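You operate a simulated robot arm through the tools that you are given. There is no shell and no other tool. Be economical: measure what you need, move in short steps, check, and stop when the job is done.

You are at the controls of a simulated robot arm. One attempt, no reset.

JOB
Load the coiler with the blue rope.
Fine: blue holder on the turntable, pegs up, rope end in the holder's socket, guide arm in.
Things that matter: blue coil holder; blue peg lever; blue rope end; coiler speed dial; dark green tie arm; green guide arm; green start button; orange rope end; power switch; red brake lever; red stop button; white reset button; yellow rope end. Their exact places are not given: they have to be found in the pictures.

The check looks at the end state, three seconds after you hand in, the way a careful person would. Anything else that was tipped, shoved, dropped, spilled or broken makes it a failure.

ROBOT AND FRAMES
A 7-joint arm with a two-finger parallel gripper on a trunk, on a base that drives. Base frame: it is fixed to the floor where the robot stands at the start and does not move with it; the origin is under the middle of the robot, x ahead of it, y to its left, z up; the surface under the hand at the start is at about z = 840. Lengths are in mm, angles in degrees, forces in N, time in s.
With the tool pointing down near the work surface it reaches from about 340 to 740 mm from the robot's upright axis, wherever it stands. Its first joint turns from -143.0 to 143.0 degrees. Places, roughly: blue coil holder (22x18x10 cm) [500, 0, 900]; blue peg lever [300, 200, 900]; coiler speed dial [400, 600, 900]; dark green tie arm [600, 200, 1000]; green guide arm [500, 600, 900]; green start button [400, 600, 900]; power switch [400, 700, 900]; red brake lever [400, 400, 900]; red stop button [400, 700, 900]; white reset button [500, 700, 900]. Payload 3 kg.
Tool frame: the origin (TCP) lies between the finger pads and is the grasp point; the fingertips stand 30 mm ahead of it; z points along the fingers, y is the line along which they close. Largest opening 94 mm; finger width 28, thickness 10; the body of the gripper, 50 by 96 mm, starts 55 mm behind the TCP.
Orientation is told as [roll, pitch, yaw] about the base's x, y, z axes, in that order, counted from this pose: with the fingers straight down and closing along the base's y, the tool's x points along the base's -x, its y along +y and its z along -z.

CONTROLS
- The arm moves only by the tool nudge_tool. Its argument "deltas" is a list of rows, each a list of 7 numbers: the shift along the tool's x, y, z in mm, then the turn, a rotation vector about the tool's x, y, z in degrees, then the gripper command, from -1 (shut) to 1 (fully open), values between in proportion. In form: [[dx, dy, dz, ax, ay, az, jaw], ...]. A call has 1 to 20 rows; each row is the pose to reach, as a shift and turn from the pose commanded when the call began, along the tool's axes at that moment. Rows are played at 5 a second. More than 50 mm and 8.6 degrees between two rows, or a gripper value outside its range, and nothing of the call is played. Where a pose cannot be reached the arm comes as near as it can. A force on the tool above 40 N (or 10 N above the force at the start of the call, whichever is more), or a blocked arm, ends the call early, and 0.2 s more pass. Each finger travels about 45 mm/s and halts on what it meets, pressing with about 43 N; the grip force reading is that of the motor and also rises with nothing between the fingers. The clock runs only during rows and for 0.2 s after the last one: add rows that repeat a pose to give the fingers time. The reply holds the time, the measured pose of the TCP, the force on the tool along the base axes, the opening and the grip force, in the units named above and with some noise, with the torque about the TCP (base axes, N m) and any sound that the robot's microphone picked up, and new pictures: "pictures" is both (left out), scene, wrist or none.
- Cameras (640 x 400 px; columns grow to the right, rows downward): "scene" is now at [3.3, 168.9, 1758]; the picture's right is [0.54, -0.84, 0.00], its down [-0.77, -0.50, -0.39] and it looks along [0.33, 0.21, -0.92] (base axes); focal length 261 px, centre (320, 200). "wrist" rides on the gripper at [76, 14, -102] in the tool frame; the picture's right is [-0.18, 0.98, 0.00], its down [-0.75, -0.14, -0.64] and it looks along [-0.63, -0.12, 0.77] (tool axes); focal length 243 px, centre (320, 200).
- lift_body(by): slides the trunk up (or, below 0, down) by that many mm; the arm and the scene camera ride with it, the base frame stays. It gives what a move gives, with no picture.
- roll_base(legs): drives the robot by 1 to 6 legs, each [ahead, left, turn to the left] in mm, mm and degrees, along the robot's own axes; the way and the turn of a leg run together, so that a leg with both is an arc; at most 1500 mm and 180 degrees a leg. The arm and the cameras ride along, it lands a little off, and it stops where it bumps. It gives what a move gives, and a new picture of the scene camera.
- head_to(pan, tilt): turns the head with the scene camera to pan (to the left, within 143 degrees either way) and tilt (down, from -29 to 69), counted from straight ahead of the robot. It gives what a move gives, and a new picture of the scene camera.
- point_at(camera, pixels): for up to 12 pixels [column, row] of the newest picture of that camera ("zoom" is the newest enlarged one), the place [x, y, z] in the base frame of the surface seen there, good to about 3 mm, but the place of the scene camera against the robot may be out by one fixed shift of up to 25 mm in any direction. It takes no simulated time.
- enlarge(camera, box): a new picture of the part [left, top, right, bottom] of that camera's present view, enlarged. It takes no simulated time.
- job_done(): hands the job in; it is judged then, once.

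Go step by step. Measure first, check grasps and placings, and put right what went wrong. The budget is 80 turns and 260 pictures, counting those below and the enlarged ones. Unless the task says otherwise, let go and move clear before handing in, and close with one line.

The tools are called after "Request:" as a command line: name --pt "numbers of a row" for each row, then --argument value for the rest, lists and objects as JSON in quotes. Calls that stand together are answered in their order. nudge_tool: Moves the arm, as the interface text tells. Its arguments: {"type":"object","properties":{"deltas":{"type":"array"},"pictures":{"type":"string","enum":["both","scene","wrist","none"]}},"required":["deltas"]} The other tools are called the same way: lift_body (by) slides the trunk up or down; roll_base (legs) drives the base; head_to (pan, tilt) turns the head that bears the scene camera; point_at (camera, pixels) gives the place of the surface under pixels of a picture; enlarge (camera, box) takes an enlarged picture of a part of a camera's view; job_done () hands the job in.

At the start:

```text
clock: 0.0
position: [379.4, 287.6, 1225.0]
tool_rot: [0.0, 0.2, 0.0]
wrist_force: [-0.4, 0.2, -1.0]
moment: [0.0, 0.03, -0.01]
finger_gap: 93.8
grip_force: 0.1
trunk travel left (down, up): [-225.0, 165.0]
robot x, y, heading: [2.1, -2.7, -0.1]
head pan, tilt: [32.9, 67.1]
```

scene: 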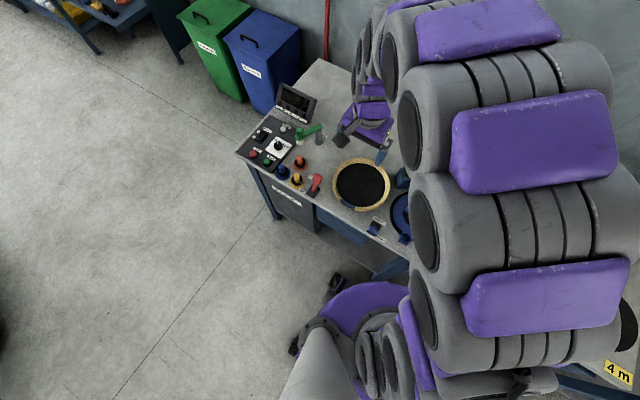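
wrist: 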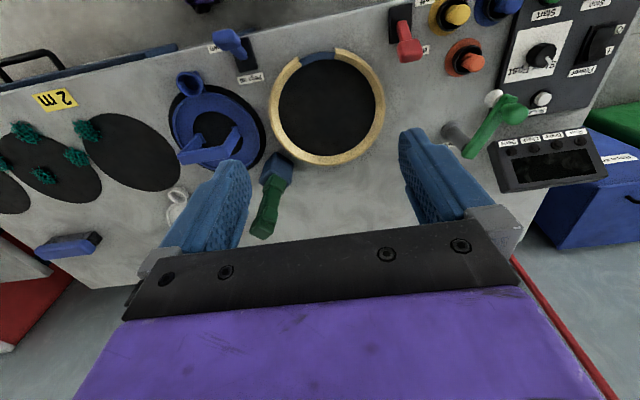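

The wrist picture shows the turntable ring at about (325,105), the blue holder at about (215,130), levers and the panel. I'll enlarge parts and look around for the rope ends.

Request:
enlarge --camera "wrist" --box '[150, 0, 400, 250]'

Request:
enlarge --camera "wrist" --box '[380, 0, 640, 200]'

Request:
enlarge --camera "scene" --box '[230, 70, 430, 260]'

Request:
point_at --camera "wrist" --pixels '[[325, 105], [190, 90], [215, 150], [228, 42], [408, 45], [458, 14], [470, 62], [510, 105], [272, 170], [262, 215], [180, 210], [450, 135]]'

Request:
head_to --pan -20 --tilt 45

```text
1.60 times, centred on (275, 125) of wrist
```

zoom: 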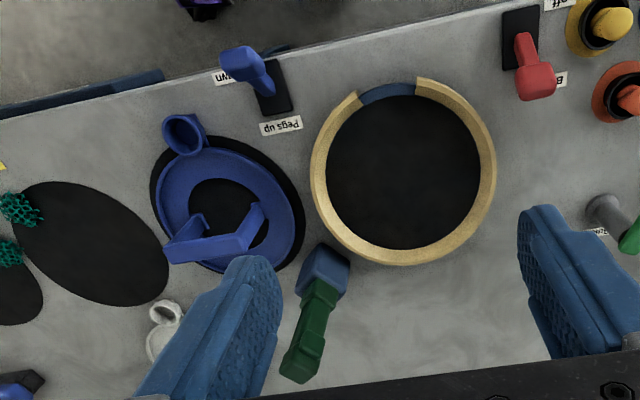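

```text
2.00 times, centred on (510, 100) of wrist
```

zoom: 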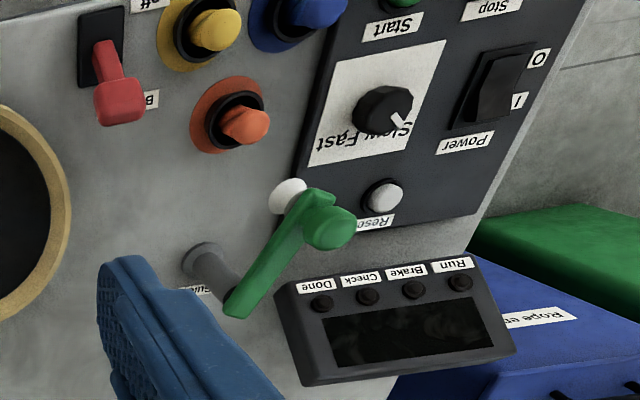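

```text
2.11 times, centred on (330, 165) of scene
```

zoom: 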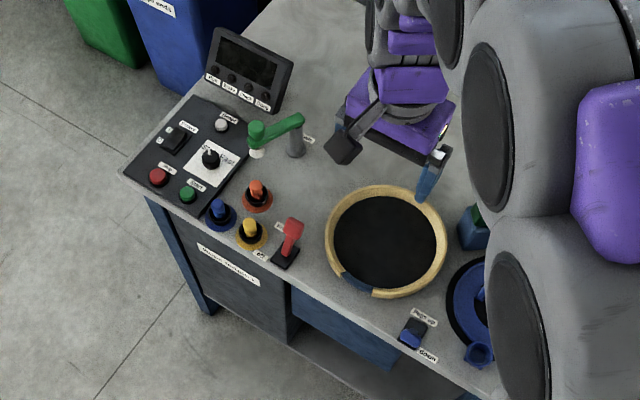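

```text
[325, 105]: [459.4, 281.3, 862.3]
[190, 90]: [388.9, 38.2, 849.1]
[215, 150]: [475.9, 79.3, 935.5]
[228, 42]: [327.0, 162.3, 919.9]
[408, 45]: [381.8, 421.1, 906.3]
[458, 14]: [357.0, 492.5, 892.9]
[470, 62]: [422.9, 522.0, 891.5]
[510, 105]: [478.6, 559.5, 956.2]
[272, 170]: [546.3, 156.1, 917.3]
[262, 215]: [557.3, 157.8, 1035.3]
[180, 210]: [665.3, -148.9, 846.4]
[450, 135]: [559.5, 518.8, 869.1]
```

```text
clock: 1.2
position: [378.1, 286.5, 1226.2]
tool_rot: [-0.1, 0.0, 0.0]
wrist_force: [-0.3, -0.1, -0.9]
moment: [0.03, 0.01, -0.02]
finger_gap: 94.1
grip_force: 0.0
trunk travel left (down, up): [-225.0, 165.0]
robot x, y, heading: [-2.0, -5.2, 0.2]
head pan, tilt: [-20.0, 45.0]
```

scene: 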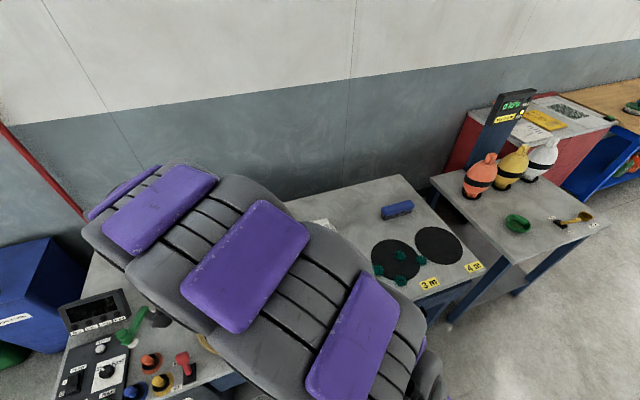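

The rope ends are the blue/yellow/orange plugs beside the panel, the peg lever leans to "down", and the guide arm is swung out. I'll drive left about 250 mm so that everything is in reach, then look down with the wrist camera.

Request:
roll_base --legs '[[0, 250, 0]]'

Request:
nudge_tool --pt "0 -40 0 0 0 0 1" --pt "0 -80 0 0 0 0 1" --pt "0 -120 0 0 0 0 1" --pt "0 -120 0 0 0 0 1" --pictures "wrist"

Request:
head_to --pan 25 --tilt 55

```text
clock: 3.0
position: [375.5, 523.1, 1227.5]
tool_rot: [0.6, 0.0, 0.3]
wrist_force: [0.2, 0.9, 1.3]
moment: [-0.01, 0.05, -0.01]
finger_gap: 93.9
grip_force: 0.0
trunk travel left (down, up): [-225.0, 165.0]
robot x, y, heading: [-3.1, 246.4, 0.2]
head pan, tilt: [-20.0, 45.0]
```

scene: 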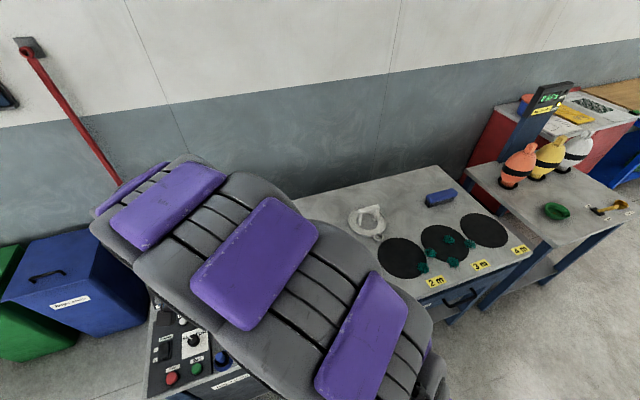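

```text
clock: 4.0
position: [374.0, 396.4, 1223.0]
tool_rot: [0.7, 0.2, 0.3]
wrist_force: [0.4, -0.8, -1.0]
moment: [0.01, 0.01, -0.03]
finger_gap: 94.0
grip_force: 0.0
trunk travel left (down, up): [-225.0, 165.0]
robot x, y, heading: [0.8, 245.8, 0.1]
head pan, tilt: [-20.0, 45.0]
```

wrist: 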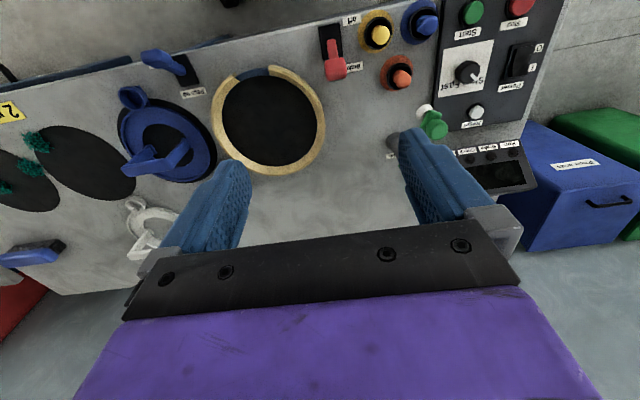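

```text
clock: 5.2
position: [375.8, 405.8, 1222.5]
tool_rot: [0.3, 0.0, 0.3]
wrist_force: [0.0, 0.8, 0.5]
moment: [-0.01, -0.02, 0.02]
finger_gap: 94.2
grip_force: 0.0
trunk travel left (down, up): [-225.0, 165.0]
robot x, y, heading: [-2.5, 247.8, 0.3]
head pan, tilt: [25.0, 55.0]
```

scene: 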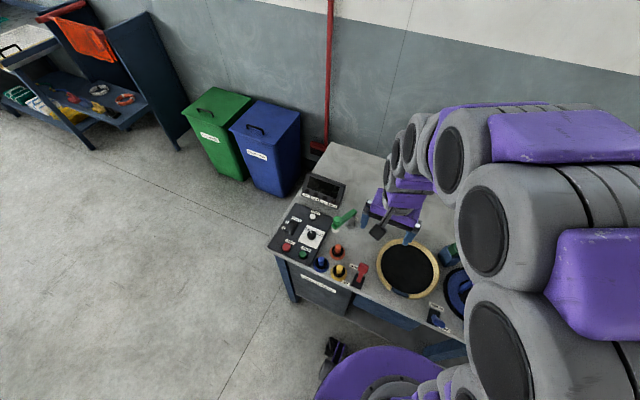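

Next I'll carry the hand over the holder and get a closer look at it and the turntable.

Request:
nudge_tool --pt "10 -45 0 0 0 0 1" --pt "20 -90 0 0 0 0 1" --pt "30 -135 0 0 0 0 1" --pt "40 -180 0 0 0 0 1" --pt "46 -225 0 0 0 0 1" --pt "46 -260 0 0 0 0 1" --pt "46 -260 0 0 0 0 1" --pictures "wrist"

Request:
enlarge --camera "wrist" --box '[180, 0, 500, 200]'

```text
clock: 6.8
position: [330.3, 144.9, 1227.3]
tool_rot: [0.6, -0.1, 0.3]
wrist_force: [0.3, 0.4, 0.8]
moment: [-0.03, 0.01, 0.01]
finger_gap: 94.1
grip_force: 0.1
trunk travel left (down, up): [-225.0, 165.0]
robot x, y, heading: [-1.1, 246.0, 0.1]
head pan, tilt: [25.0, 55.0]
```

wrist: 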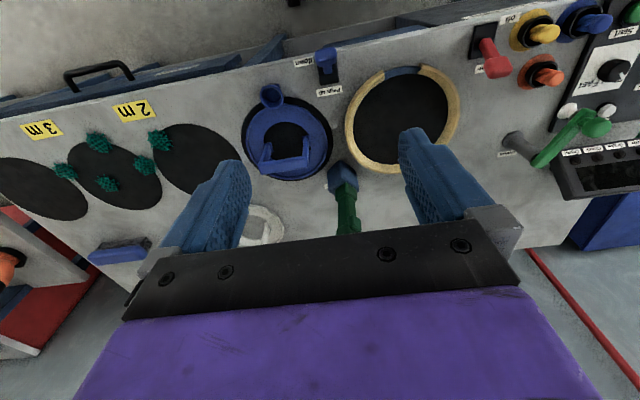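

```text
2.00 times, centred on (340, 100) of wrist
```

zoom: 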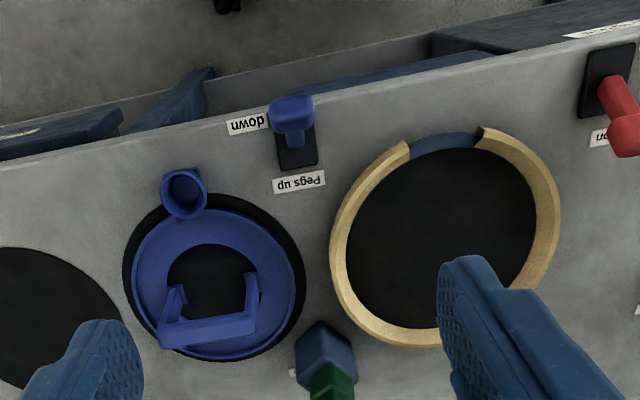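

I'll measure the holder (ring, socket, handle) and the turntable rim with its blue gap in this zoom.

Request:
point_at --camera "zoom" --pixels '[[142, 280], [298, 280], [225, 220], [205, 355], [185, 180], [172, 293], [252, 278], [165, 336], [253, 322], [210, 328], [148, 240], [285, 240]]'

Request:
point_at --camera "zoom" --pixels '[[338, 250], [553, 205], [410, 150], [478, 137], [412, 335], [445, 143], [445, 230], [185, 212], [163, 180], [207, 180], [183, 192], [525, 145]]'

Request:
point_at --camera "zoom" --pixels '[[292, 108], [292, 130], [296, 158], [280, 140], [315, 135], [325, 350], [328, 385], [324, 325], [500, 330], [215, 275], [300, 182], [250, 122]]'

```text
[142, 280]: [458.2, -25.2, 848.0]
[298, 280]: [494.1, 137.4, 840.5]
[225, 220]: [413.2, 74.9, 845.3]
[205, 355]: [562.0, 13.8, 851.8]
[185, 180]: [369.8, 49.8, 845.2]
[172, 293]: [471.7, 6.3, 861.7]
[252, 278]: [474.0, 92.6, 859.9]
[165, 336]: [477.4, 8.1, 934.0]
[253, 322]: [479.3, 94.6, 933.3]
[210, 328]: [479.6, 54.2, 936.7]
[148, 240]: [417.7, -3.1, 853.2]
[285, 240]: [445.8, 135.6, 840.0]
```

```text
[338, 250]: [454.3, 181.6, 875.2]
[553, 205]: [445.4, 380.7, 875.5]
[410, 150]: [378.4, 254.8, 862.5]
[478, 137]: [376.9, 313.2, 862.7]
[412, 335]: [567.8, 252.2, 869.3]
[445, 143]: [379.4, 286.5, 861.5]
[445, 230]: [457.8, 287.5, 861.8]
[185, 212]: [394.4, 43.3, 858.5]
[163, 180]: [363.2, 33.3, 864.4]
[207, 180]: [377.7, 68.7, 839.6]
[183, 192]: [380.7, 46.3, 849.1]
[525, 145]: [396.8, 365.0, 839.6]
```

```text
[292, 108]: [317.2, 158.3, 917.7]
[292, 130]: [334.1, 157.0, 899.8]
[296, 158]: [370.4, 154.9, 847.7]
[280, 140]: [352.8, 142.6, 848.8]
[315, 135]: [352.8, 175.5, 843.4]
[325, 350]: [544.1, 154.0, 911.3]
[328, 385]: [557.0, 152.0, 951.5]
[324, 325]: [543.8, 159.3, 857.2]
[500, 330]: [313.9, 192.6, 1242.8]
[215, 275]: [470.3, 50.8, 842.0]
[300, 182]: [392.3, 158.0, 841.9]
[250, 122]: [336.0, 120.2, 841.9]
```

The holder's handle bar runs along y at about (480, 52, 935) and its socket already points to -x, as does the turntable gap (378, 284). I'll yaw the hand by -90° over the holder so that the fingers close along x.

Request:
nudge_tool --pt "-14 -8 4 0 0 -8.2 1" --pt "-28 -16 8 0 0 -16.4 1" --pt "-42 -25 12 0 0 -24.6 1" --pt "-56 -34 16 0 0 -32.8 1" --pt "-70 -43 20 0 0 -41 1" --pt "-84 -52 24 0 0 -49.2 1" --pt "-98 -60 28 0 0 -57.4 1" --pt "-112 -68 32 0 0 -65.6 1" --pt "-126 -77 34 0 0 -73.8 1" --pt "-140 -86 36 0 0 -82 1" --pt "-150 -93 38 0 0 -90 1" --pt "-150 -93 38 0 0 -90 1" --pt "-150 -93 38 0 0 -90 1" --pictures "wrist"

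Request:
enlarge --camera "wrist" --box '[160, 0, 480, 200]'

Request:
head_to --pan -10 --tilt 60

```text
clock: 9.6
position: [480.2, 53.0, 1184.8]
tool_rot: [0.0, -0.6, 90.2]
wrist_force: [-0.1, -0.3, 0.3]
moment: [0.02, -0.01, 0.0]
finger_gap: 94.1
grip_force: 0.0
trunk travel left (down, up): [-225.0, 165.0]
robot x, y, heading: [0.0, 246.9, 0.4]
head pan, tilt: [25.0, 55.0]
```

wrist: 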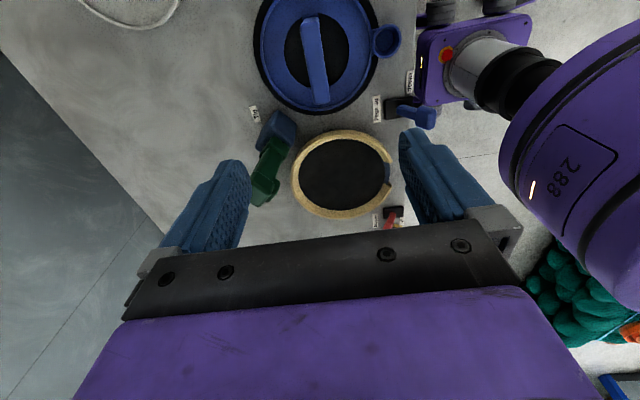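

```text
2.00 times, centred on (320, 100) of wrist
```

zoom: 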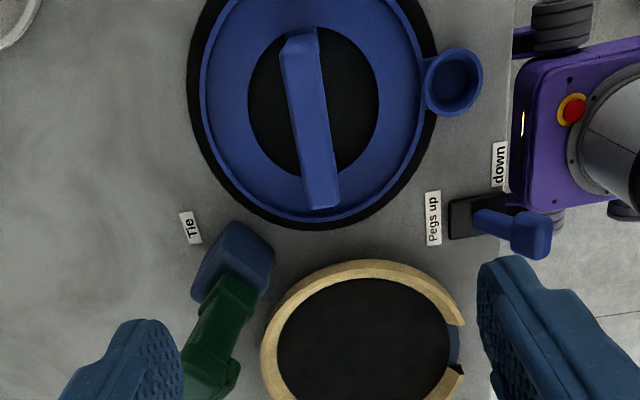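

```text
clock: 10.6
position: [479.7, 54.2, 1186.7]
tool_rot: [0.0, -0.5, 90.4]
wrist_force: [-0.5, 0.1, -0.2]
moment: [0.02, 0.0, 0.02]
finger_gap: 94.1
grip_force: 0.1
trunk travel left (down, up): [-225.0, 165.0]
robot x, y, heading: [-0.3, 244.1, 0.2]
head pan, tilt: [-10.0, 60.0]
```

scene: 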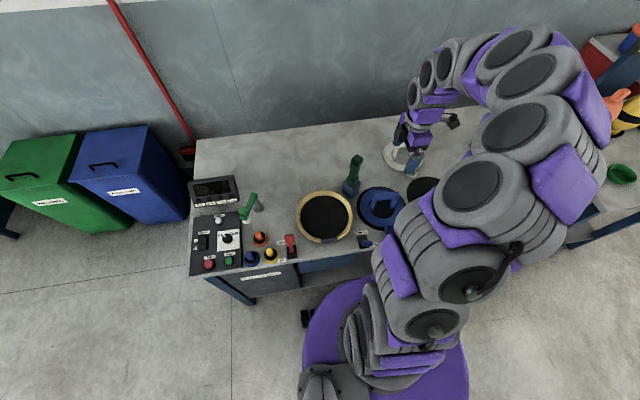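

Clear view now. I'll measure the handle top, cup, disc edges, rim, gap, tie arm and its top.

Request:
point_at --camera "zoom" --pixels '[[298, 40], [322, 200], [290, 70], [322, 70], [300, 130], [330, 130], [455, 82], [455, 50], [478, 85], [430, 85], [310, 112], [312, 205]]'

Request:
point_at --camera "zoom" --pixels '[[205, 90], [420, 90], [250, 200], [390, 200], [310, 219], [250, 100], [378, 100], [268, 330], [292, 300], [365, 266], [425, 285], [462, 322]]'

Request:
point_at --camera "wrist" --pixels '[[340, 214], [340, 218], [300, 200], [296, 185], [388, 190], [388, 160], [360, 137], [320, 137], [385, 200], [258, 190], [267, 155], [280, 120]]'

```text
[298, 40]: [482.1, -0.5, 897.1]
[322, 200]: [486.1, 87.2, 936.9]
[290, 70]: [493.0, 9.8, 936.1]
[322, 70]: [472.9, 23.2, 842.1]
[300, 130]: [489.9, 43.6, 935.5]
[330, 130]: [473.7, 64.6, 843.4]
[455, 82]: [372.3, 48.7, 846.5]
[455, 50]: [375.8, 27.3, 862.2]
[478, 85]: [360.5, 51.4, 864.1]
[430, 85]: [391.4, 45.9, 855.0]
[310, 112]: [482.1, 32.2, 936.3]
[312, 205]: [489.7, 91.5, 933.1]
```

```text
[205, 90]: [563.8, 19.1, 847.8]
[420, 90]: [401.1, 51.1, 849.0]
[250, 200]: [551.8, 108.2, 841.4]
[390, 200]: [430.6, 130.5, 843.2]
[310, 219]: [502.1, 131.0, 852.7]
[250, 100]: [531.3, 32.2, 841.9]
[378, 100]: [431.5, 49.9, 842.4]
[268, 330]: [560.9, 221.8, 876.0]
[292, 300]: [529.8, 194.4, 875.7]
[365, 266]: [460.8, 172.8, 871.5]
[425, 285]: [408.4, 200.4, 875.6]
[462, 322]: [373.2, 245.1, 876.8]
```

```text
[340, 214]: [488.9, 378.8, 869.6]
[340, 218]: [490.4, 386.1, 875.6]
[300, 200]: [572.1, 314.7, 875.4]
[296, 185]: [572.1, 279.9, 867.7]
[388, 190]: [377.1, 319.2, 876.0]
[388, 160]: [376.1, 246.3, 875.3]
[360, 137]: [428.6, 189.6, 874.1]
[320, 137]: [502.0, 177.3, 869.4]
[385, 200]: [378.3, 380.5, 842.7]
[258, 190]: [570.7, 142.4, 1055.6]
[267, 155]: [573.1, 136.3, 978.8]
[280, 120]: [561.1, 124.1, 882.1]
```

Handle centre is about (482, 49), top z 936. One more enlarged look at the turntable to fix its centre.

Request:
enlarge --camera "wrist" --box '[260, 110, 420, 225]'

Request:
enlarge --camera "scene" --box '[180, 140, 420, 290]'

```text
3.48 times, centred on (340, 168) of wrist
```

zoom: 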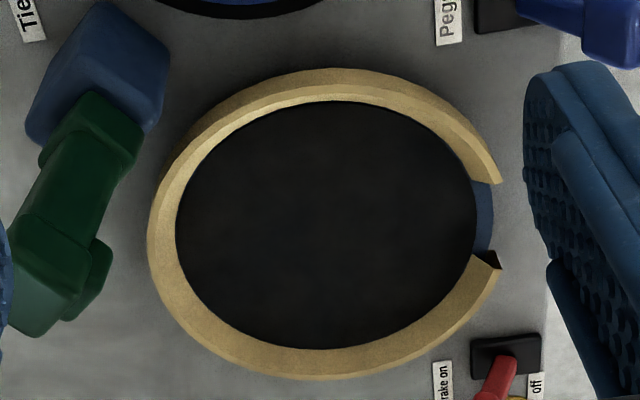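

```text
2.67 times, centred on (300, 215) of scene
```

zoom: 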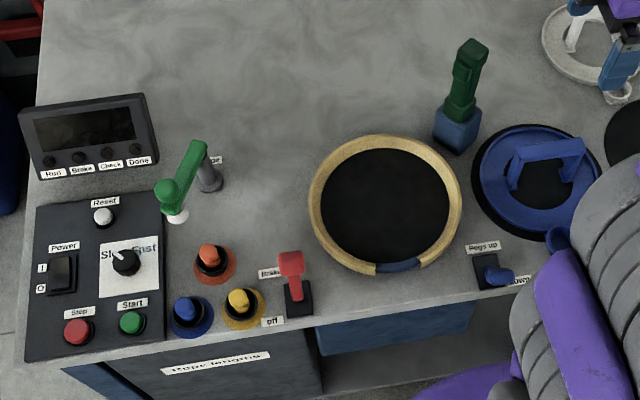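

Request:
enlarge --camera "wrist" --box '[260, 110, 420, 225]'

Request:
point_at --camera "zoom" --pixels '[[180, 225], [470, 215], [340, 105], [320, 344], [240, 140], [420, 140], [225, 310], [420, 310], [483, 195], [483, 245], [300, 215], [180, 248]]'

Request:
point_at --camera "zoom" --pixels '[[152, 225], [155, 255], [210, 115], [330, 71], [440, 105], [498, 180], [497, 268], [440, 335], [325, 375], [230, 350], [270, 80], [170, 180]]'

```text
3.48 times, centred on (340, 168) of wrist
```

zoom: 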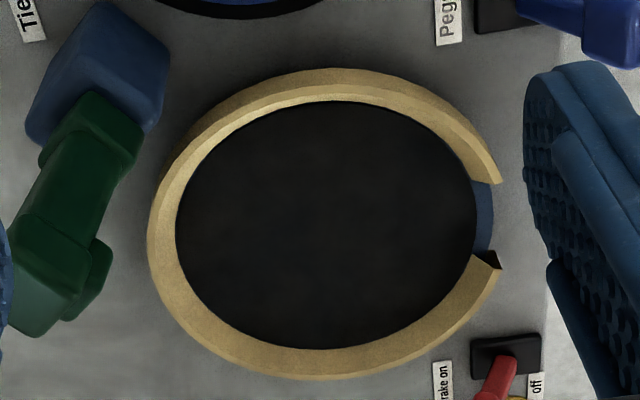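

```text
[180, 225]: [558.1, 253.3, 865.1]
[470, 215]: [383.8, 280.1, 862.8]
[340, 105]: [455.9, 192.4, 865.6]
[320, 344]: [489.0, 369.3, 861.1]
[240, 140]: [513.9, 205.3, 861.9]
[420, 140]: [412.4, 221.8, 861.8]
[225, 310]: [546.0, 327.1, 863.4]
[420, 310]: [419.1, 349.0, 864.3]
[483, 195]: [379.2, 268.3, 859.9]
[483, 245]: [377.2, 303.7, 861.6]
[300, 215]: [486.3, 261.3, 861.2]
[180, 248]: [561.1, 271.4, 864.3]
```

```text
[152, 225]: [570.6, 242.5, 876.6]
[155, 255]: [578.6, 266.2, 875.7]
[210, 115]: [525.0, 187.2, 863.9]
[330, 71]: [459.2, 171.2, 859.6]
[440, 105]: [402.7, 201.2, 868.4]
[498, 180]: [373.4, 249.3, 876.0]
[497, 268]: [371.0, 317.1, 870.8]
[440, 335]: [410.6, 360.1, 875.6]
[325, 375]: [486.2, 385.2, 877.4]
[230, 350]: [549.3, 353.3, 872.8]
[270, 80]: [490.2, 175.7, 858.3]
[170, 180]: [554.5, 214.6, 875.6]
```

Turntable centre is (472, 281), inner radius about 88. Now the same fit for the holder disc, as the fit is tight.

Request:
enlarge --camera "wrist" --box '[245, 0, 415, 118]'

Request:
point_at --camera "zoom" --pixels '[[60, 100], [75, 200], [120, 290], [200, 370], [300, 400], [400, 370], [450, 300], [480, 210], [60, 150], [420, 100], [250, 340], [200, 60]]'

```text
3.39 times, centred on (330, 59) of wrist
```

zoom: 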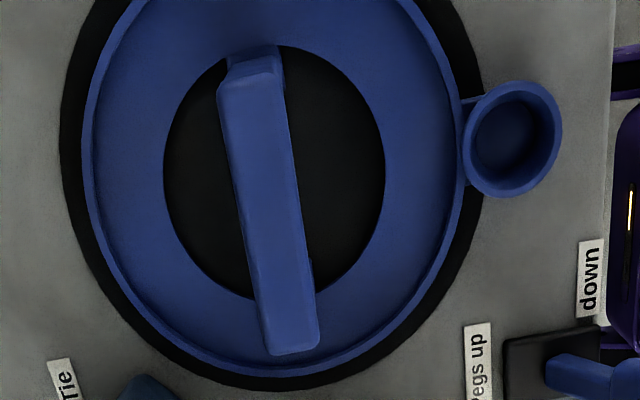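

```text
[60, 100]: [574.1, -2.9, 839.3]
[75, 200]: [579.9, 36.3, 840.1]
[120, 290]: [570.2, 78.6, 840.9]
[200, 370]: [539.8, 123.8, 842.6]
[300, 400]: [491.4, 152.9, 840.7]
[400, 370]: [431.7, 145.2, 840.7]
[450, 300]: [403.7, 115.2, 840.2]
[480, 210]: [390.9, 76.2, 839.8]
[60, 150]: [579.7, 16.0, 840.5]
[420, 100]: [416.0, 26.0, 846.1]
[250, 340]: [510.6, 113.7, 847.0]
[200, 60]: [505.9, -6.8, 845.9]
```

Request:
point_at --camera "zoom" --pixels '[[85, 150], [86, 190], [110, 265], [160, 330], [230, 368], [300, 374], [370, 350], [430, 280], [455, 215], [458, 150], [440, 80], [105, 70]]'

Request:
point_at --camera "zoom" --pixels '[[512, 84], [558, 130], [515, 192], [466, 150], [510, 130], [230, 90], [280, 80], [248, 250], [300, 245], [260, 345], [315, 338], [270, 200]]'

```text
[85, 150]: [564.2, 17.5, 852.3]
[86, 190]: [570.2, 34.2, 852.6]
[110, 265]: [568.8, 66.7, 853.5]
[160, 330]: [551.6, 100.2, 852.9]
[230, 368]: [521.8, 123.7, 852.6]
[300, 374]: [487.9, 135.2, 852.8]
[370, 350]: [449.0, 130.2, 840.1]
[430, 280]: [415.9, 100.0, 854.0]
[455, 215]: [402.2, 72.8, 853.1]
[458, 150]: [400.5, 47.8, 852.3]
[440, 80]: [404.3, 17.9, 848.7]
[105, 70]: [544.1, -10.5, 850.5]
```

```text
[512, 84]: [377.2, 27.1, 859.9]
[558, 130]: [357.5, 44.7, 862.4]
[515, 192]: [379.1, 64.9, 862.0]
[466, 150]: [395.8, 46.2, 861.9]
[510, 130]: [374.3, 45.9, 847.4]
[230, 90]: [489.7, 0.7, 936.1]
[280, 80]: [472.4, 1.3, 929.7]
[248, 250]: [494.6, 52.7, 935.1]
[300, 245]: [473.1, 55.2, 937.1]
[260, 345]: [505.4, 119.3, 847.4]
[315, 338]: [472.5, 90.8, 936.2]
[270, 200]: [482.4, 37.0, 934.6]
```

Disc centre ≈ (484.5, 48), radius 85, cup toward -x; needed shift to the turntable is about (-12, +233). I'll go down on the handle.

Request:
nudge_tool --pt "2 -2 45 0 0 0 1" --pt "4 -4 90 0 0 0 1" --pt "5 -4 135 0 0 0 1" --pt "5 -4 180 0 0 0 1" --pt "5 -4 220 0 0 0 1" --pt "5 -4 245 0 0 0 1" --pt "5 -4 265 0 0 0 1" --pt "5 -4 265 0 0 0 1" --pictures "both"

```text
clock: 12.4
position: [483.2, 46.8, 921.0]
tool_rot: [-0.1, -0.4, 90.3]
wrist_force: [0.1, 0.0, -0.4]
moment: [-0.01, -0.03, -0.02]
finger_gap: 94.0
grip_force: 0.0
trunk travel left (down, up): [-225.0, 165.0]
robot x, y, heading: [1.2, 243.6, 0.2]
head pan, tilt: [-10.0, 60.0]
```

scene: 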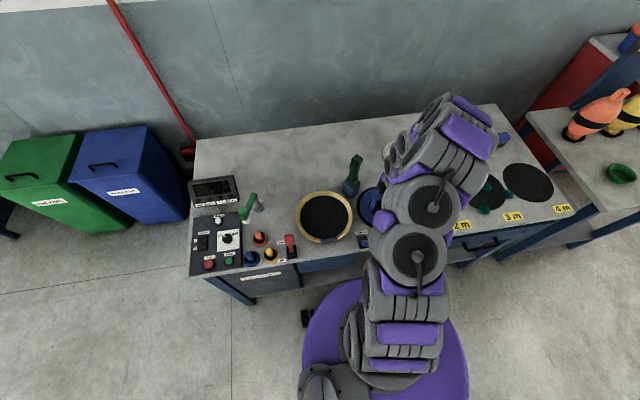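
wrist: 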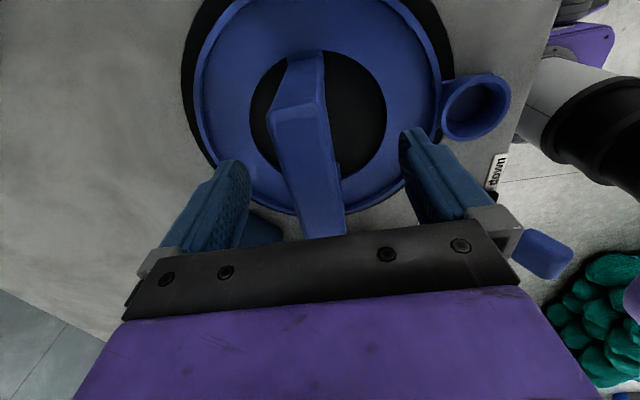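

The bar (310,150) is between the fingers. Close and lift slightly to check.

Request:
nudge_tool --pt "0 0 0 0 0 0 0.2" --pt "0 0 0 0 0 0 -0.3" --pt "0 0 0 0 0 0 -0.6" --pt "0 0 0 0 0 0 -0.8" --pt "0 0 0 0 0 0 -1" --pt "0 0 0 0 0 0 -1" --pt "0 0 0 0 0 0 -1" --pictures "none"

Request:
nudge_tool --pt "0 0 -10 0 0 0 -1" --pt "0 0 -30 0 0 0 -1" --pt "0 0 -60 0 0 0 -1" --pt "0 0 -60 0 0 0 -1" --pictures "wrist"

```text
clock: 14.0
position: [483.9, 47.8, 920.7]
tool_rot: [0.0, -0.6, 90.4]
wrist_force: [0.1, -0.1, 2.4]
moment: [-0.04, -0.01, -0.07]
finger_gap: 27.9
grip_force: 43.4
trunk travel left (down, up): [-225.0, 165.0]
robot x, y, heading: [0.1, 246.6, 0.3]
head pan, tilt: [-10.0, 60.0]
```

```text
clock: 15.0
position: [484.2, 49.3, 977.5]
tool_rot: [0.0, -0.5, 90.3]
wrist_force: [0.0, 0.4, -1.3]
moment: [-0.01, -0.01, 0.01]
finger_gap: 28.0
grip_force: 42.5
trunk travel left (down, up): [-225.0, 165.0]
robot x, y, heading: [-1.0, 244.4, 0.4]
head pan, tilt: [-10.0, 60.0]
```

wrist: 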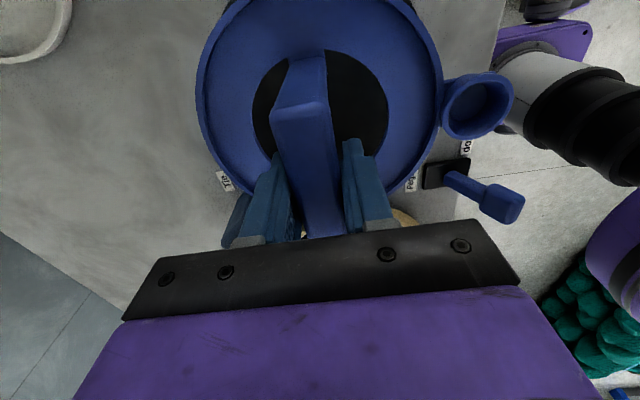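

The holder is lifted with it (disc rises with the hand). Measure its pose in the hand.

Request:
point_at --camera "wrist" --pixels '[[199, 100], [205, 50], [215, 135], [440, 60], [435, 40], [436, 135], [478, 75], [511, 103], [470, 133], [477, 108], [300, 110], [247, 190]]'

Request:
nudge_tool --pt "0 0 -40 0 0 0 -1" --pt "0 0 -80 0 0 0 -1" --pt "0 0 -120 0 0 0 -1" --pt "0 0 -160 0 0 0 -1" --pt "0 20 -180 0 0 0 -1" --pt "0 40 -180 0 0 0 -1" --pt "-40 45 -180 0 0 0 -1" --pt "-80 45 -180 0 0 0 -1" --pt "-120 45 -180 0 0 0 -1" --pt "-160 40 -180 0 0 0 -1" --pt "-200 25 -180 0 0 0 -1" --pt "-233 12 -180 0 0 0 -1" --pt "-233 12 -180 0 0 0 -1" --pt "-233 12 -180 0 0 0 -1" --pictures "both"

```text
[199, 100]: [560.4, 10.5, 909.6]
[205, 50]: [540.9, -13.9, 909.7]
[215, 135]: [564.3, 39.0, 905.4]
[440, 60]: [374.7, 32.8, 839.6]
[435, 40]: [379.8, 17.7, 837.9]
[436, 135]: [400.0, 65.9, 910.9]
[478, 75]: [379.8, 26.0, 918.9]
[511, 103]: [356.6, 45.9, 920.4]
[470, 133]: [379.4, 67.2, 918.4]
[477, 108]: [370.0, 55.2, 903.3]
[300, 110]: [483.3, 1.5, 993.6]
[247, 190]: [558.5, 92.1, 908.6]
```

```text
clock: 18.0
position: [471.3, 279.7, 1164.4]
tool_rot: [0.0, -0.6, 90.3]
wrist_force: [0.1, 0.0, -2.3]
moment: [-0.04, -0.02, 0.01]
finger_gap: 27.6
grip_force: 42.7
trunk travel left (down, up): [-225.0, 165.0]
robot x, y, heading: [0.5, 245.6, 0.4]
head pan, tilt: [-10.0, 60.0]
```

scene: 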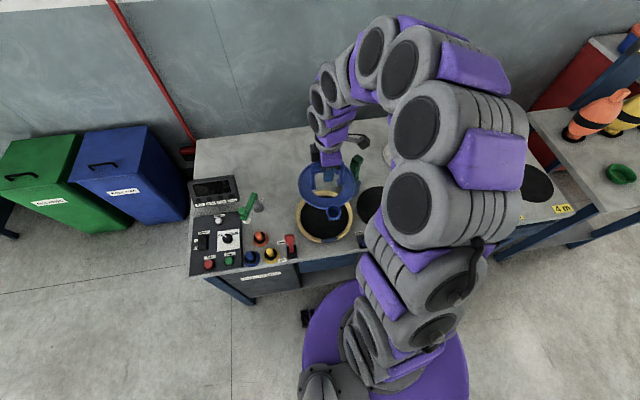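
wrist: 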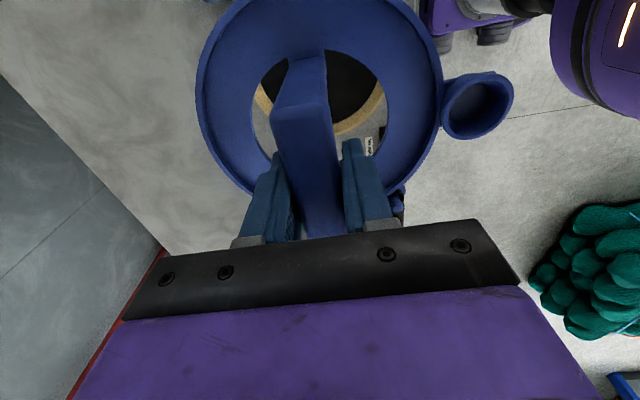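

The holder is over the turntable. Lower to just above the rim and check alignment.

Request:
nudge_tool --pt "-2 -1 40 0 0 0 -1" --pt "-2 -1 80 0 0 0 -1" --pt "-2 -1 120 0 0 0 -1" --pt "-2 -1 155 0 0 0 -1" --pt "-2 -1 190 0 0 0 -1" --pt "-2 -1 190 0 0 0 -1" --pictures "both"

Request:
enlarge --camera "wrist" --box '[180, 0, 520, 212]'

Request:
enlarge --camera "scene" --box '[260, 150, 380, 260]'

```text
clock: 19.4
position: [473.4, 283.6, 972.2]
tool_rot: [-0.1, -0.4, 90.3]
wrist_force: [-0.7, 0.8, -1.7]
moment: [0.01, -0.01, -0.01]
finger_gap: 27.7
grip_force: 43.1
trunk travel left (down, up): [-225.0, 165.0]
robot x, y, heading: [-1.3, 243.7, 0.4]
head pan, tilt: [-10.0, 60.0]
```

scene: 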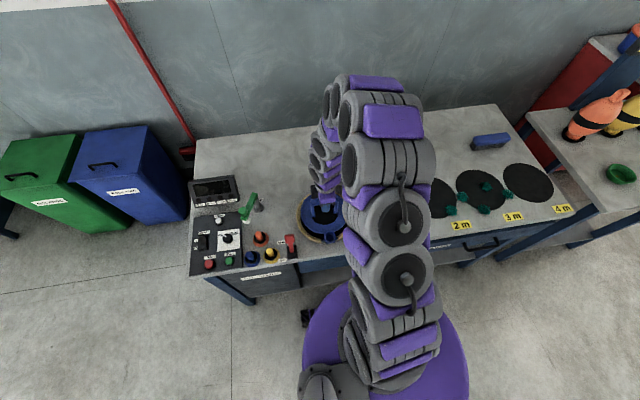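
wrist: 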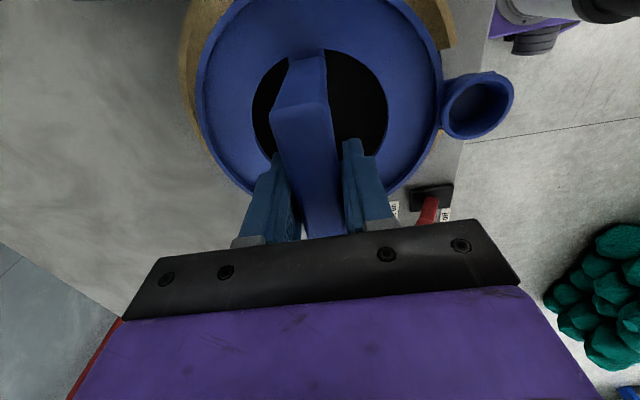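

```text
1.88 times, centred on (350, 106) of wrist
```

zoom: 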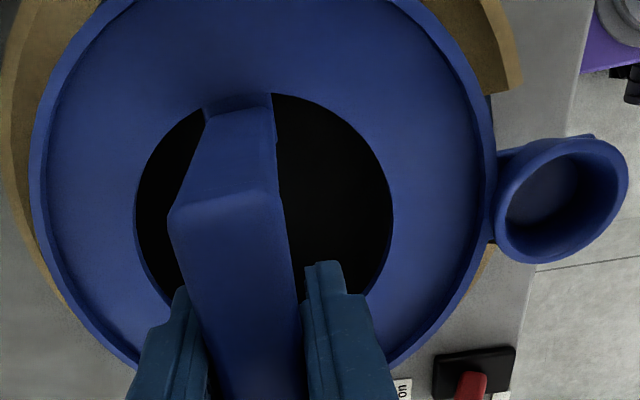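

```text
3.64 times, centred on (320, 205) of scene
```

zoom: 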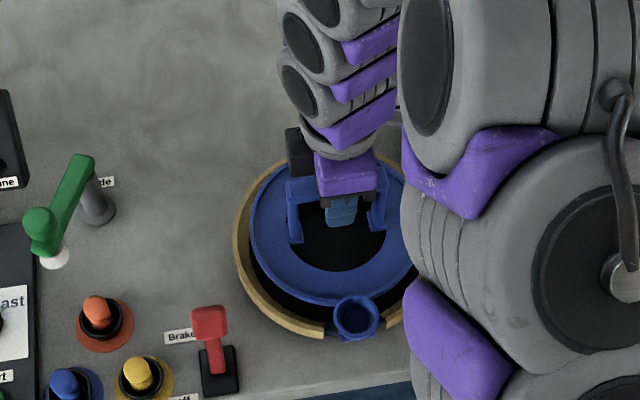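

Cup lines up with the gap. Lower onto the turntable in small steps, watching force.

Request:
nudge_tool --pt "0 0 8 0 0 0 -1" --pt "0 0 16 0 0 0 -1" --pt "0 0 22 0 0 0 -1" --pt "0 0 26 0 0 0 -1" --pt "0 0 29 0 0 0 -1" --pt "0 0 31 0 0 0 -1" --pt "0 0 31 0 0 0 -1" --pictures "both"

Request:
enlarge --camera "wrist" --box '[180, 0, 520, 212]'

Request:
enlarge --camera "scene" --box '[260, 150, 380, 260]'

```text
clock: 21.0
position: [474.7, 284.1, 942.3]
tool_rot: [-0.1, -0.4, 90.3]
wrist_force: [-2.5, 0.0, 12.4]
moment: [0.98, 0.0, -0.01]
finger_gap: 27.7
grip_force: 42.6
trunk travel left (down, up): [-225.0, 165.0]
robot x, y, heading: [0.3, 249.8, 0.6]
head pan, tilt: [-10.0, 60.0]
```

scene: 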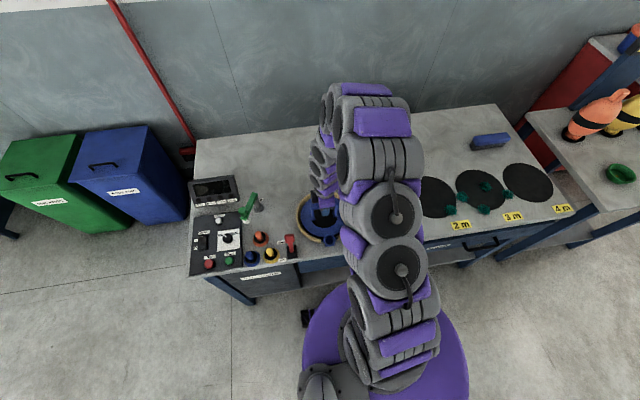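
wrist: 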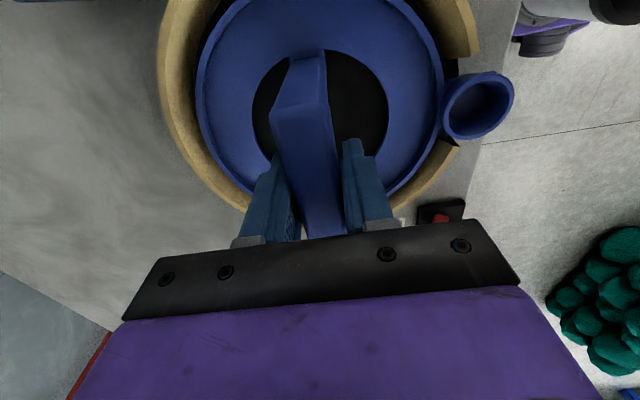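

```text
1.88 times, centred on (350, 106) of wrist
```

zoom: 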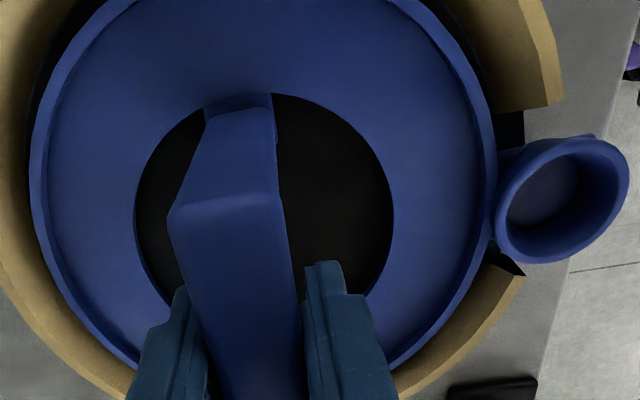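

```text
3.64 times, centred on (320, 205) of scene
```

zoom: 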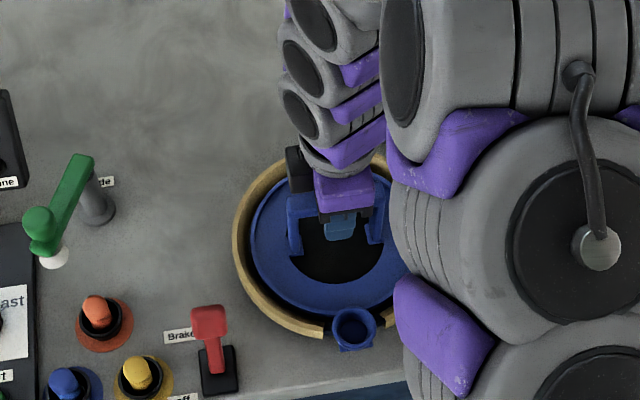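

Force 12 N with a moment about x suggests contact on the +y side. Measure disc against rim.

Request:
point_at --camera "zoom" --pixels '[[35, 190], [60, 270], [110, 340], [22, 190], [48, 270], [100, 350], [410, 20], [455, 50], [485, 130], [480, 260], [430, 330], [400, 360]]'

Request:
point_at --camera "wrist" --pixels '[[201, 100], [235, 180], [217, 145], [243, 188], [200, 40], [205, 30], [438, 85], [425, 20], [437, 130], [400, 185], [440, 30], [445, 140]]'

```text
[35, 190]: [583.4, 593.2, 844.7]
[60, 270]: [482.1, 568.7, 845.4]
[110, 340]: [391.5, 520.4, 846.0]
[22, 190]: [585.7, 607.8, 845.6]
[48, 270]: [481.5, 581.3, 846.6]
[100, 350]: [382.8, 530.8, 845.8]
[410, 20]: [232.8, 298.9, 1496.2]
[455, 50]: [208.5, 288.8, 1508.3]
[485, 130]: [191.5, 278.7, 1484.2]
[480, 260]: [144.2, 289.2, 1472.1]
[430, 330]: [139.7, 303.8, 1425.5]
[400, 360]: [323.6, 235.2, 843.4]
```

```text
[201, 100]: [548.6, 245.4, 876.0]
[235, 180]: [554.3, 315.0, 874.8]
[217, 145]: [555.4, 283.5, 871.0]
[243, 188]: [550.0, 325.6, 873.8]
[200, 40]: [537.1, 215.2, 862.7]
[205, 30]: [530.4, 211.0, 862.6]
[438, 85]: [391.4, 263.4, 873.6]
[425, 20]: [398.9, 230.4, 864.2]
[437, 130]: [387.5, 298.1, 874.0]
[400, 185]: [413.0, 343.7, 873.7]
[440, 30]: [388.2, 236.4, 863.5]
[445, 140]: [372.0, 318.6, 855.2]
```

It sits about 3 mm toward +y. Lift 5 mm, shift back about 3 mm, and set it down again.

Request:
nudge_tool --pt "0 0 -5 0 0 0 -1" --pt "3 1 -5 0 0 0 -1" --pt "3 1 -3 0 0 0 -1" --pt "3 1 -1 0 0 0 -1" --pt "3 1 0 0 0 0 -1" --pt "3 1 0 0 0 0 -1" --pictures "wrist"

Request:
enlarge --camera "wrist" --box '[180, 0, 520, 212]'

```text
clock: 22.4
position: [472.2, 282.5, 943.8]
tool_rot: [0.0, -0.4, 90.4]
wrist_force: [0.5, -0.2, -1.6]
moment: [0.0, -0.02, -0.04]
finger_gap: 28.0
grip_force: 43.0
trunk travel left (down, up): [-225.0, 165.0]
robot x, y, heading: [-3.5, 245.5, 0.4]
head pan, tilt: [-10.0, 60.0]
```

wrist: 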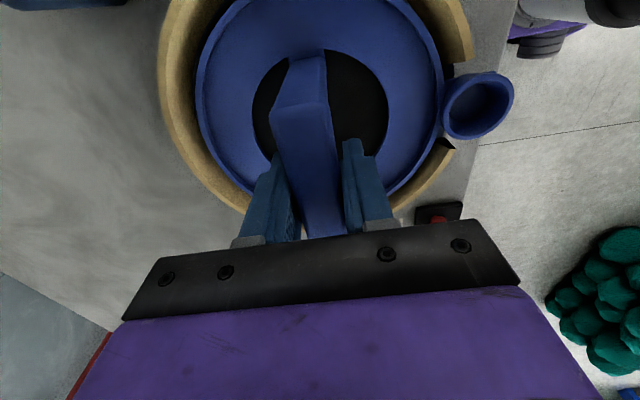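

```text
1.88 times, centred on (350, 106) of wrist
```

zoom: 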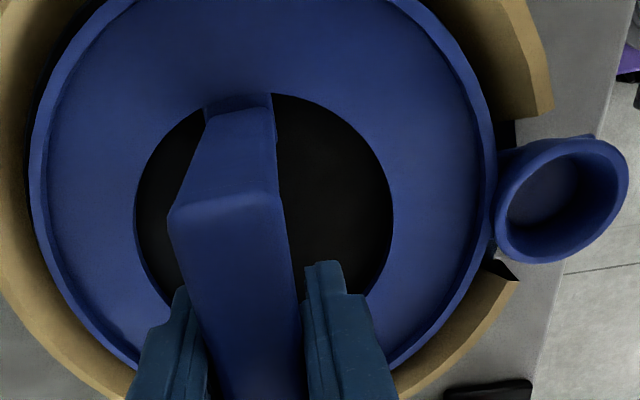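

No contact now. Lower in 1 mm steps until a light touch.

Request:
nudge_tool --pt "0 0 1 0 0 0 -1" --pt "0 0 2 0 0 0 -1" --pt "0 0 2 0 0 0 -1" --pictures "none"

```text
clock: 23.2
position: [472.2, 283.6, 940.5]
tool_rot: [-0.2, -0.4, 90.3]
wrist_force: [4.0, 1.0, 32.4]
moment: [0.5, 0.04, 0.03]
finger_gap: 27.8
grip_force: 43.2
trunk travel left (down, up): [-225.0, 165.0]
robot x, y, heading: [-0.5, 246.7, 0.3]
head pan, tilt: [-10.0, 60.0]
```

Firm, central contact: seated. Ease off and open, then rise.

Request:
nudge_tool --pt "0 0 -1.5 0 0 0 -1" --pt "0 0 -1.5 0 0 0 -0.4" --pt "0 0 -1.5 0 0 0 0" --pt "0 0 -1.5 0 0 0 0.5" --pt "0 0 -1.5 0 0 0 1" --pt "0 0 -1.5 0 0 0 1" --pictures "none"

Request:
nudge_tool --pt "0 0 -30 0 0 0 1" --pt "0 0 -70 0 0 0 1" --pt "0 0 -110 0 0 0 1" --pt "0 0 -150 0 0 0 1" --pt "40 0 -190 0 0 0 1" --pt "80 0 -220 0 0 0 1" --pt "120 0 -240 0 0 0 1" --pt "120 0 -240 0 0 0 1" --pictures "both"

Request:
enlarge --camera "wrist" --box '[240, 80, 440, 230]'

```text
clock: 24.6
position: [472.5, 282.4, 941.3]
tool_rot: [0.0, -0.4, 90.3]
wrist_force: [0.4, 0.1, 0.9]
moment: [-0.02, 0.01, -0.03]
finger_gap: 94.1
grip_force: 0.1
trunk travel left (down, up): [-225.0, 165.0]
robot x, y, heading: [1.0, 247.2, 0.4]
head pan, tilt: [-10.0, 60.0]
```

```text
refused: row 5 steps farther than a row can; nothing moved
```

```text
2.67 times, centred on (340, 155) of wrist
```

zoom: 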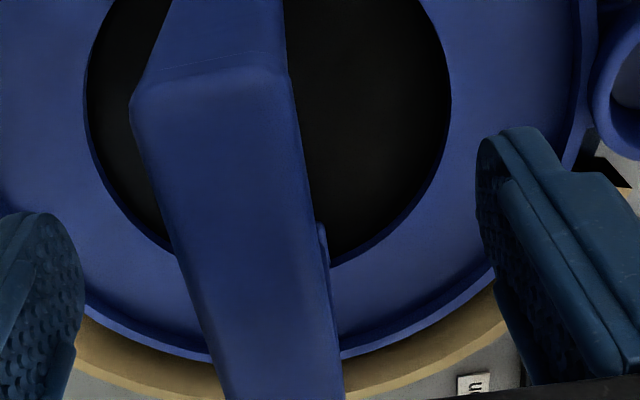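

Holder released. Rise, then back the base off 100 mm to reach the peg lever's near side.

Request:
nudge_tool --pt "0 0 -30 0 0 0 1" --pt "0 0 -70 0 0 0 1" --pt "0 0 -110 0 0 0 1" --pt "0 0 -150 0 0 0 1" --pt "30 0 -180 0 0 0 1" --pt "65 10 -210 0 0 0 1" --pt "100 20 -230 0 0 0 1" --pt "140 30 -230 0 0 0 1" --pt "140 30 -230 0 0 0 1" --pictures "wrist"

Request:
enlarge --camera "wrist" --box '[220, 0, 460, 180]'

Request:
roll_base --legs '[[-110, 0, 0]]'

```text
clock: 26.6
position: [439.2, 137.3, 1168.7]
tool_rot: [0.0, -0.4, 90.3]
wrist_force: [-0.3, 0.4, -0.3]
moment: [0.01, 0.01, -0.01]
finger_gap: 93.7
grip_force: 0.1
trunk travel left (down, up): [-225.0, 165.0]
robot x, y, heading: [0.5, 244.2, 0.2]
head pan, tilt: [-10.0, 60.0]
```

wrist: 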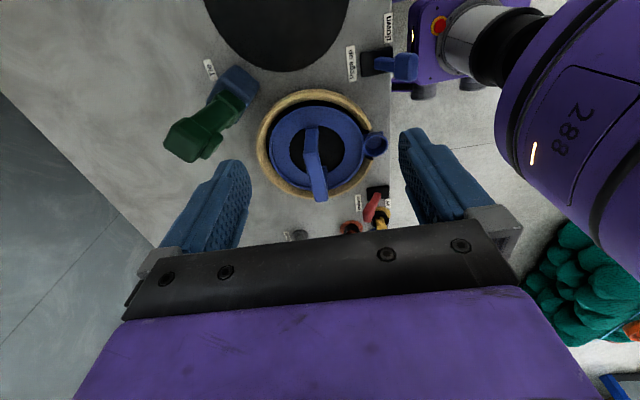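

```text
2.22 times, centred on (340, 90) of wrist
```

zoom: 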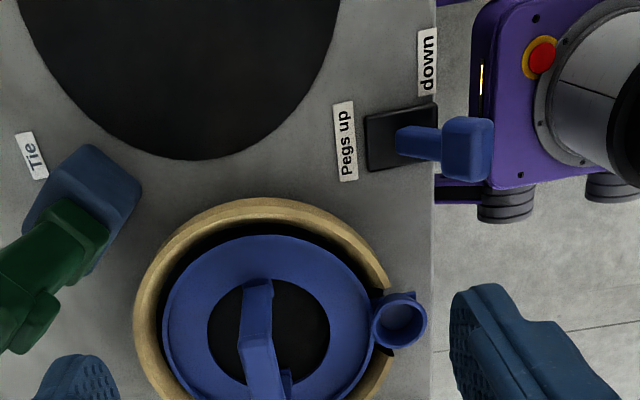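

```text
clock: 27.7
position: [333.1, 139.3, 1169.7]
tool_rot: [-0.1, -0.5, 90.1]
wrist_force: [0.0, -0.4, 0.4]
moment: [0.01, -0.05, -0.01]
finger_gap: 94.1
grip_force: 0.1
trunk travel left (down, up): [-225.0, 165.0]
robot x, y, heading: [-108.2, 246.9, 0.6]
head pan, tilt: [-10.0, 60.0]
```

scene: 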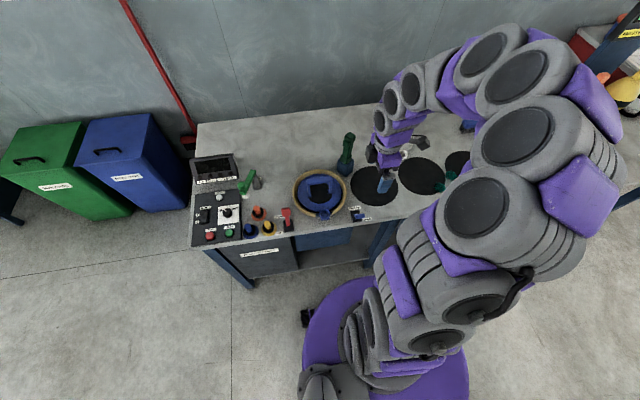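

The holder sits centred in the ring. Now move to the near side of the peg lever, closing the fingers, and look.

Request:
nudge_tool --pt "-7 18 25 0 0 0 0.5" --pt "-14 36 50 0 0 0 0" --pt "-19 53 75 0 0 0 -0.5" --pt "-19 57 110 0 0 0 -1" --pt "-19 57 110 0 0 0 -1" --pt "-19 57 110 0 0 0 -1" --pictures "wrist"

Request:
enlarge --camera "wrist" --box '[160, 0, 480, 200]'

```text
clock: 29.1
position: [277.5, 158.6, 1058.6]
tool_rot: [-0.1, -0.5, 90.2]
wrist_force: [0.5, -0.1, 0.3]
moment: [0.0, 0.0, -0.01]
finger_gap: 0.0
grip_force: 23.3
trunk travel left (down, up): [-225.0, 165.0]
robot x, y, heading: [-110.2, 246.5, 0.5]
head pan, tilt: [-10.0, 60.0]
```

wrist: 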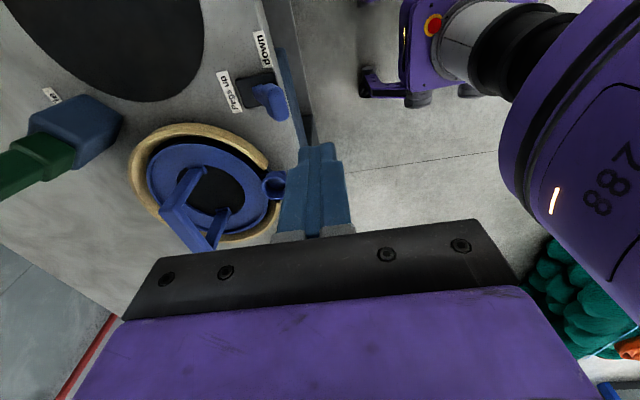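

```text
2.00 times, centred on (320, 100) of wrist
```

zoom: 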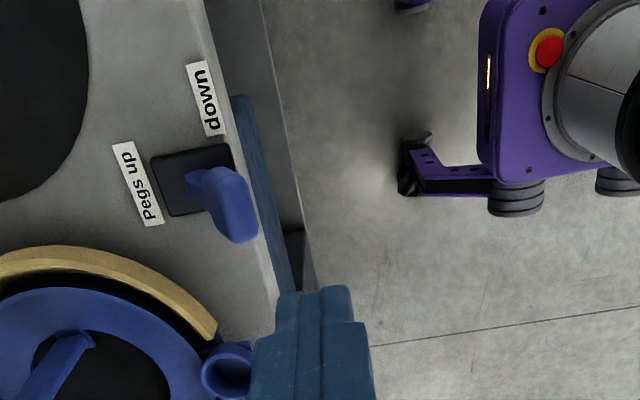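

Request:
point_at --camera "zoom" --pixels '[[235, 220], [255, 225], [215, 225], [240, 175], [240, 240], [225, 190], [195, 190], [165, 180], [215, 155], [205, 175], [250, 190], [180, 205]]'

```text
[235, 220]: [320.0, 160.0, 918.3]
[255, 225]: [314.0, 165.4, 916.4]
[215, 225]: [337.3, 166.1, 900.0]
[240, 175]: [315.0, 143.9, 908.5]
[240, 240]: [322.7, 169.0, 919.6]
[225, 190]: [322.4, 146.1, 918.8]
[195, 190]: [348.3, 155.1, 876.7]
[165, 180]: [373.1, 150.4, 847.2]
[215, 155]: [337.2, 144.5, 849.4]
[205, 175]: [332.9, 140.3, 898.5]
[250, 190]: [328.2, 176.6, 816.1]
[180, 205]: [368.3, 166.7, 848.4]
```

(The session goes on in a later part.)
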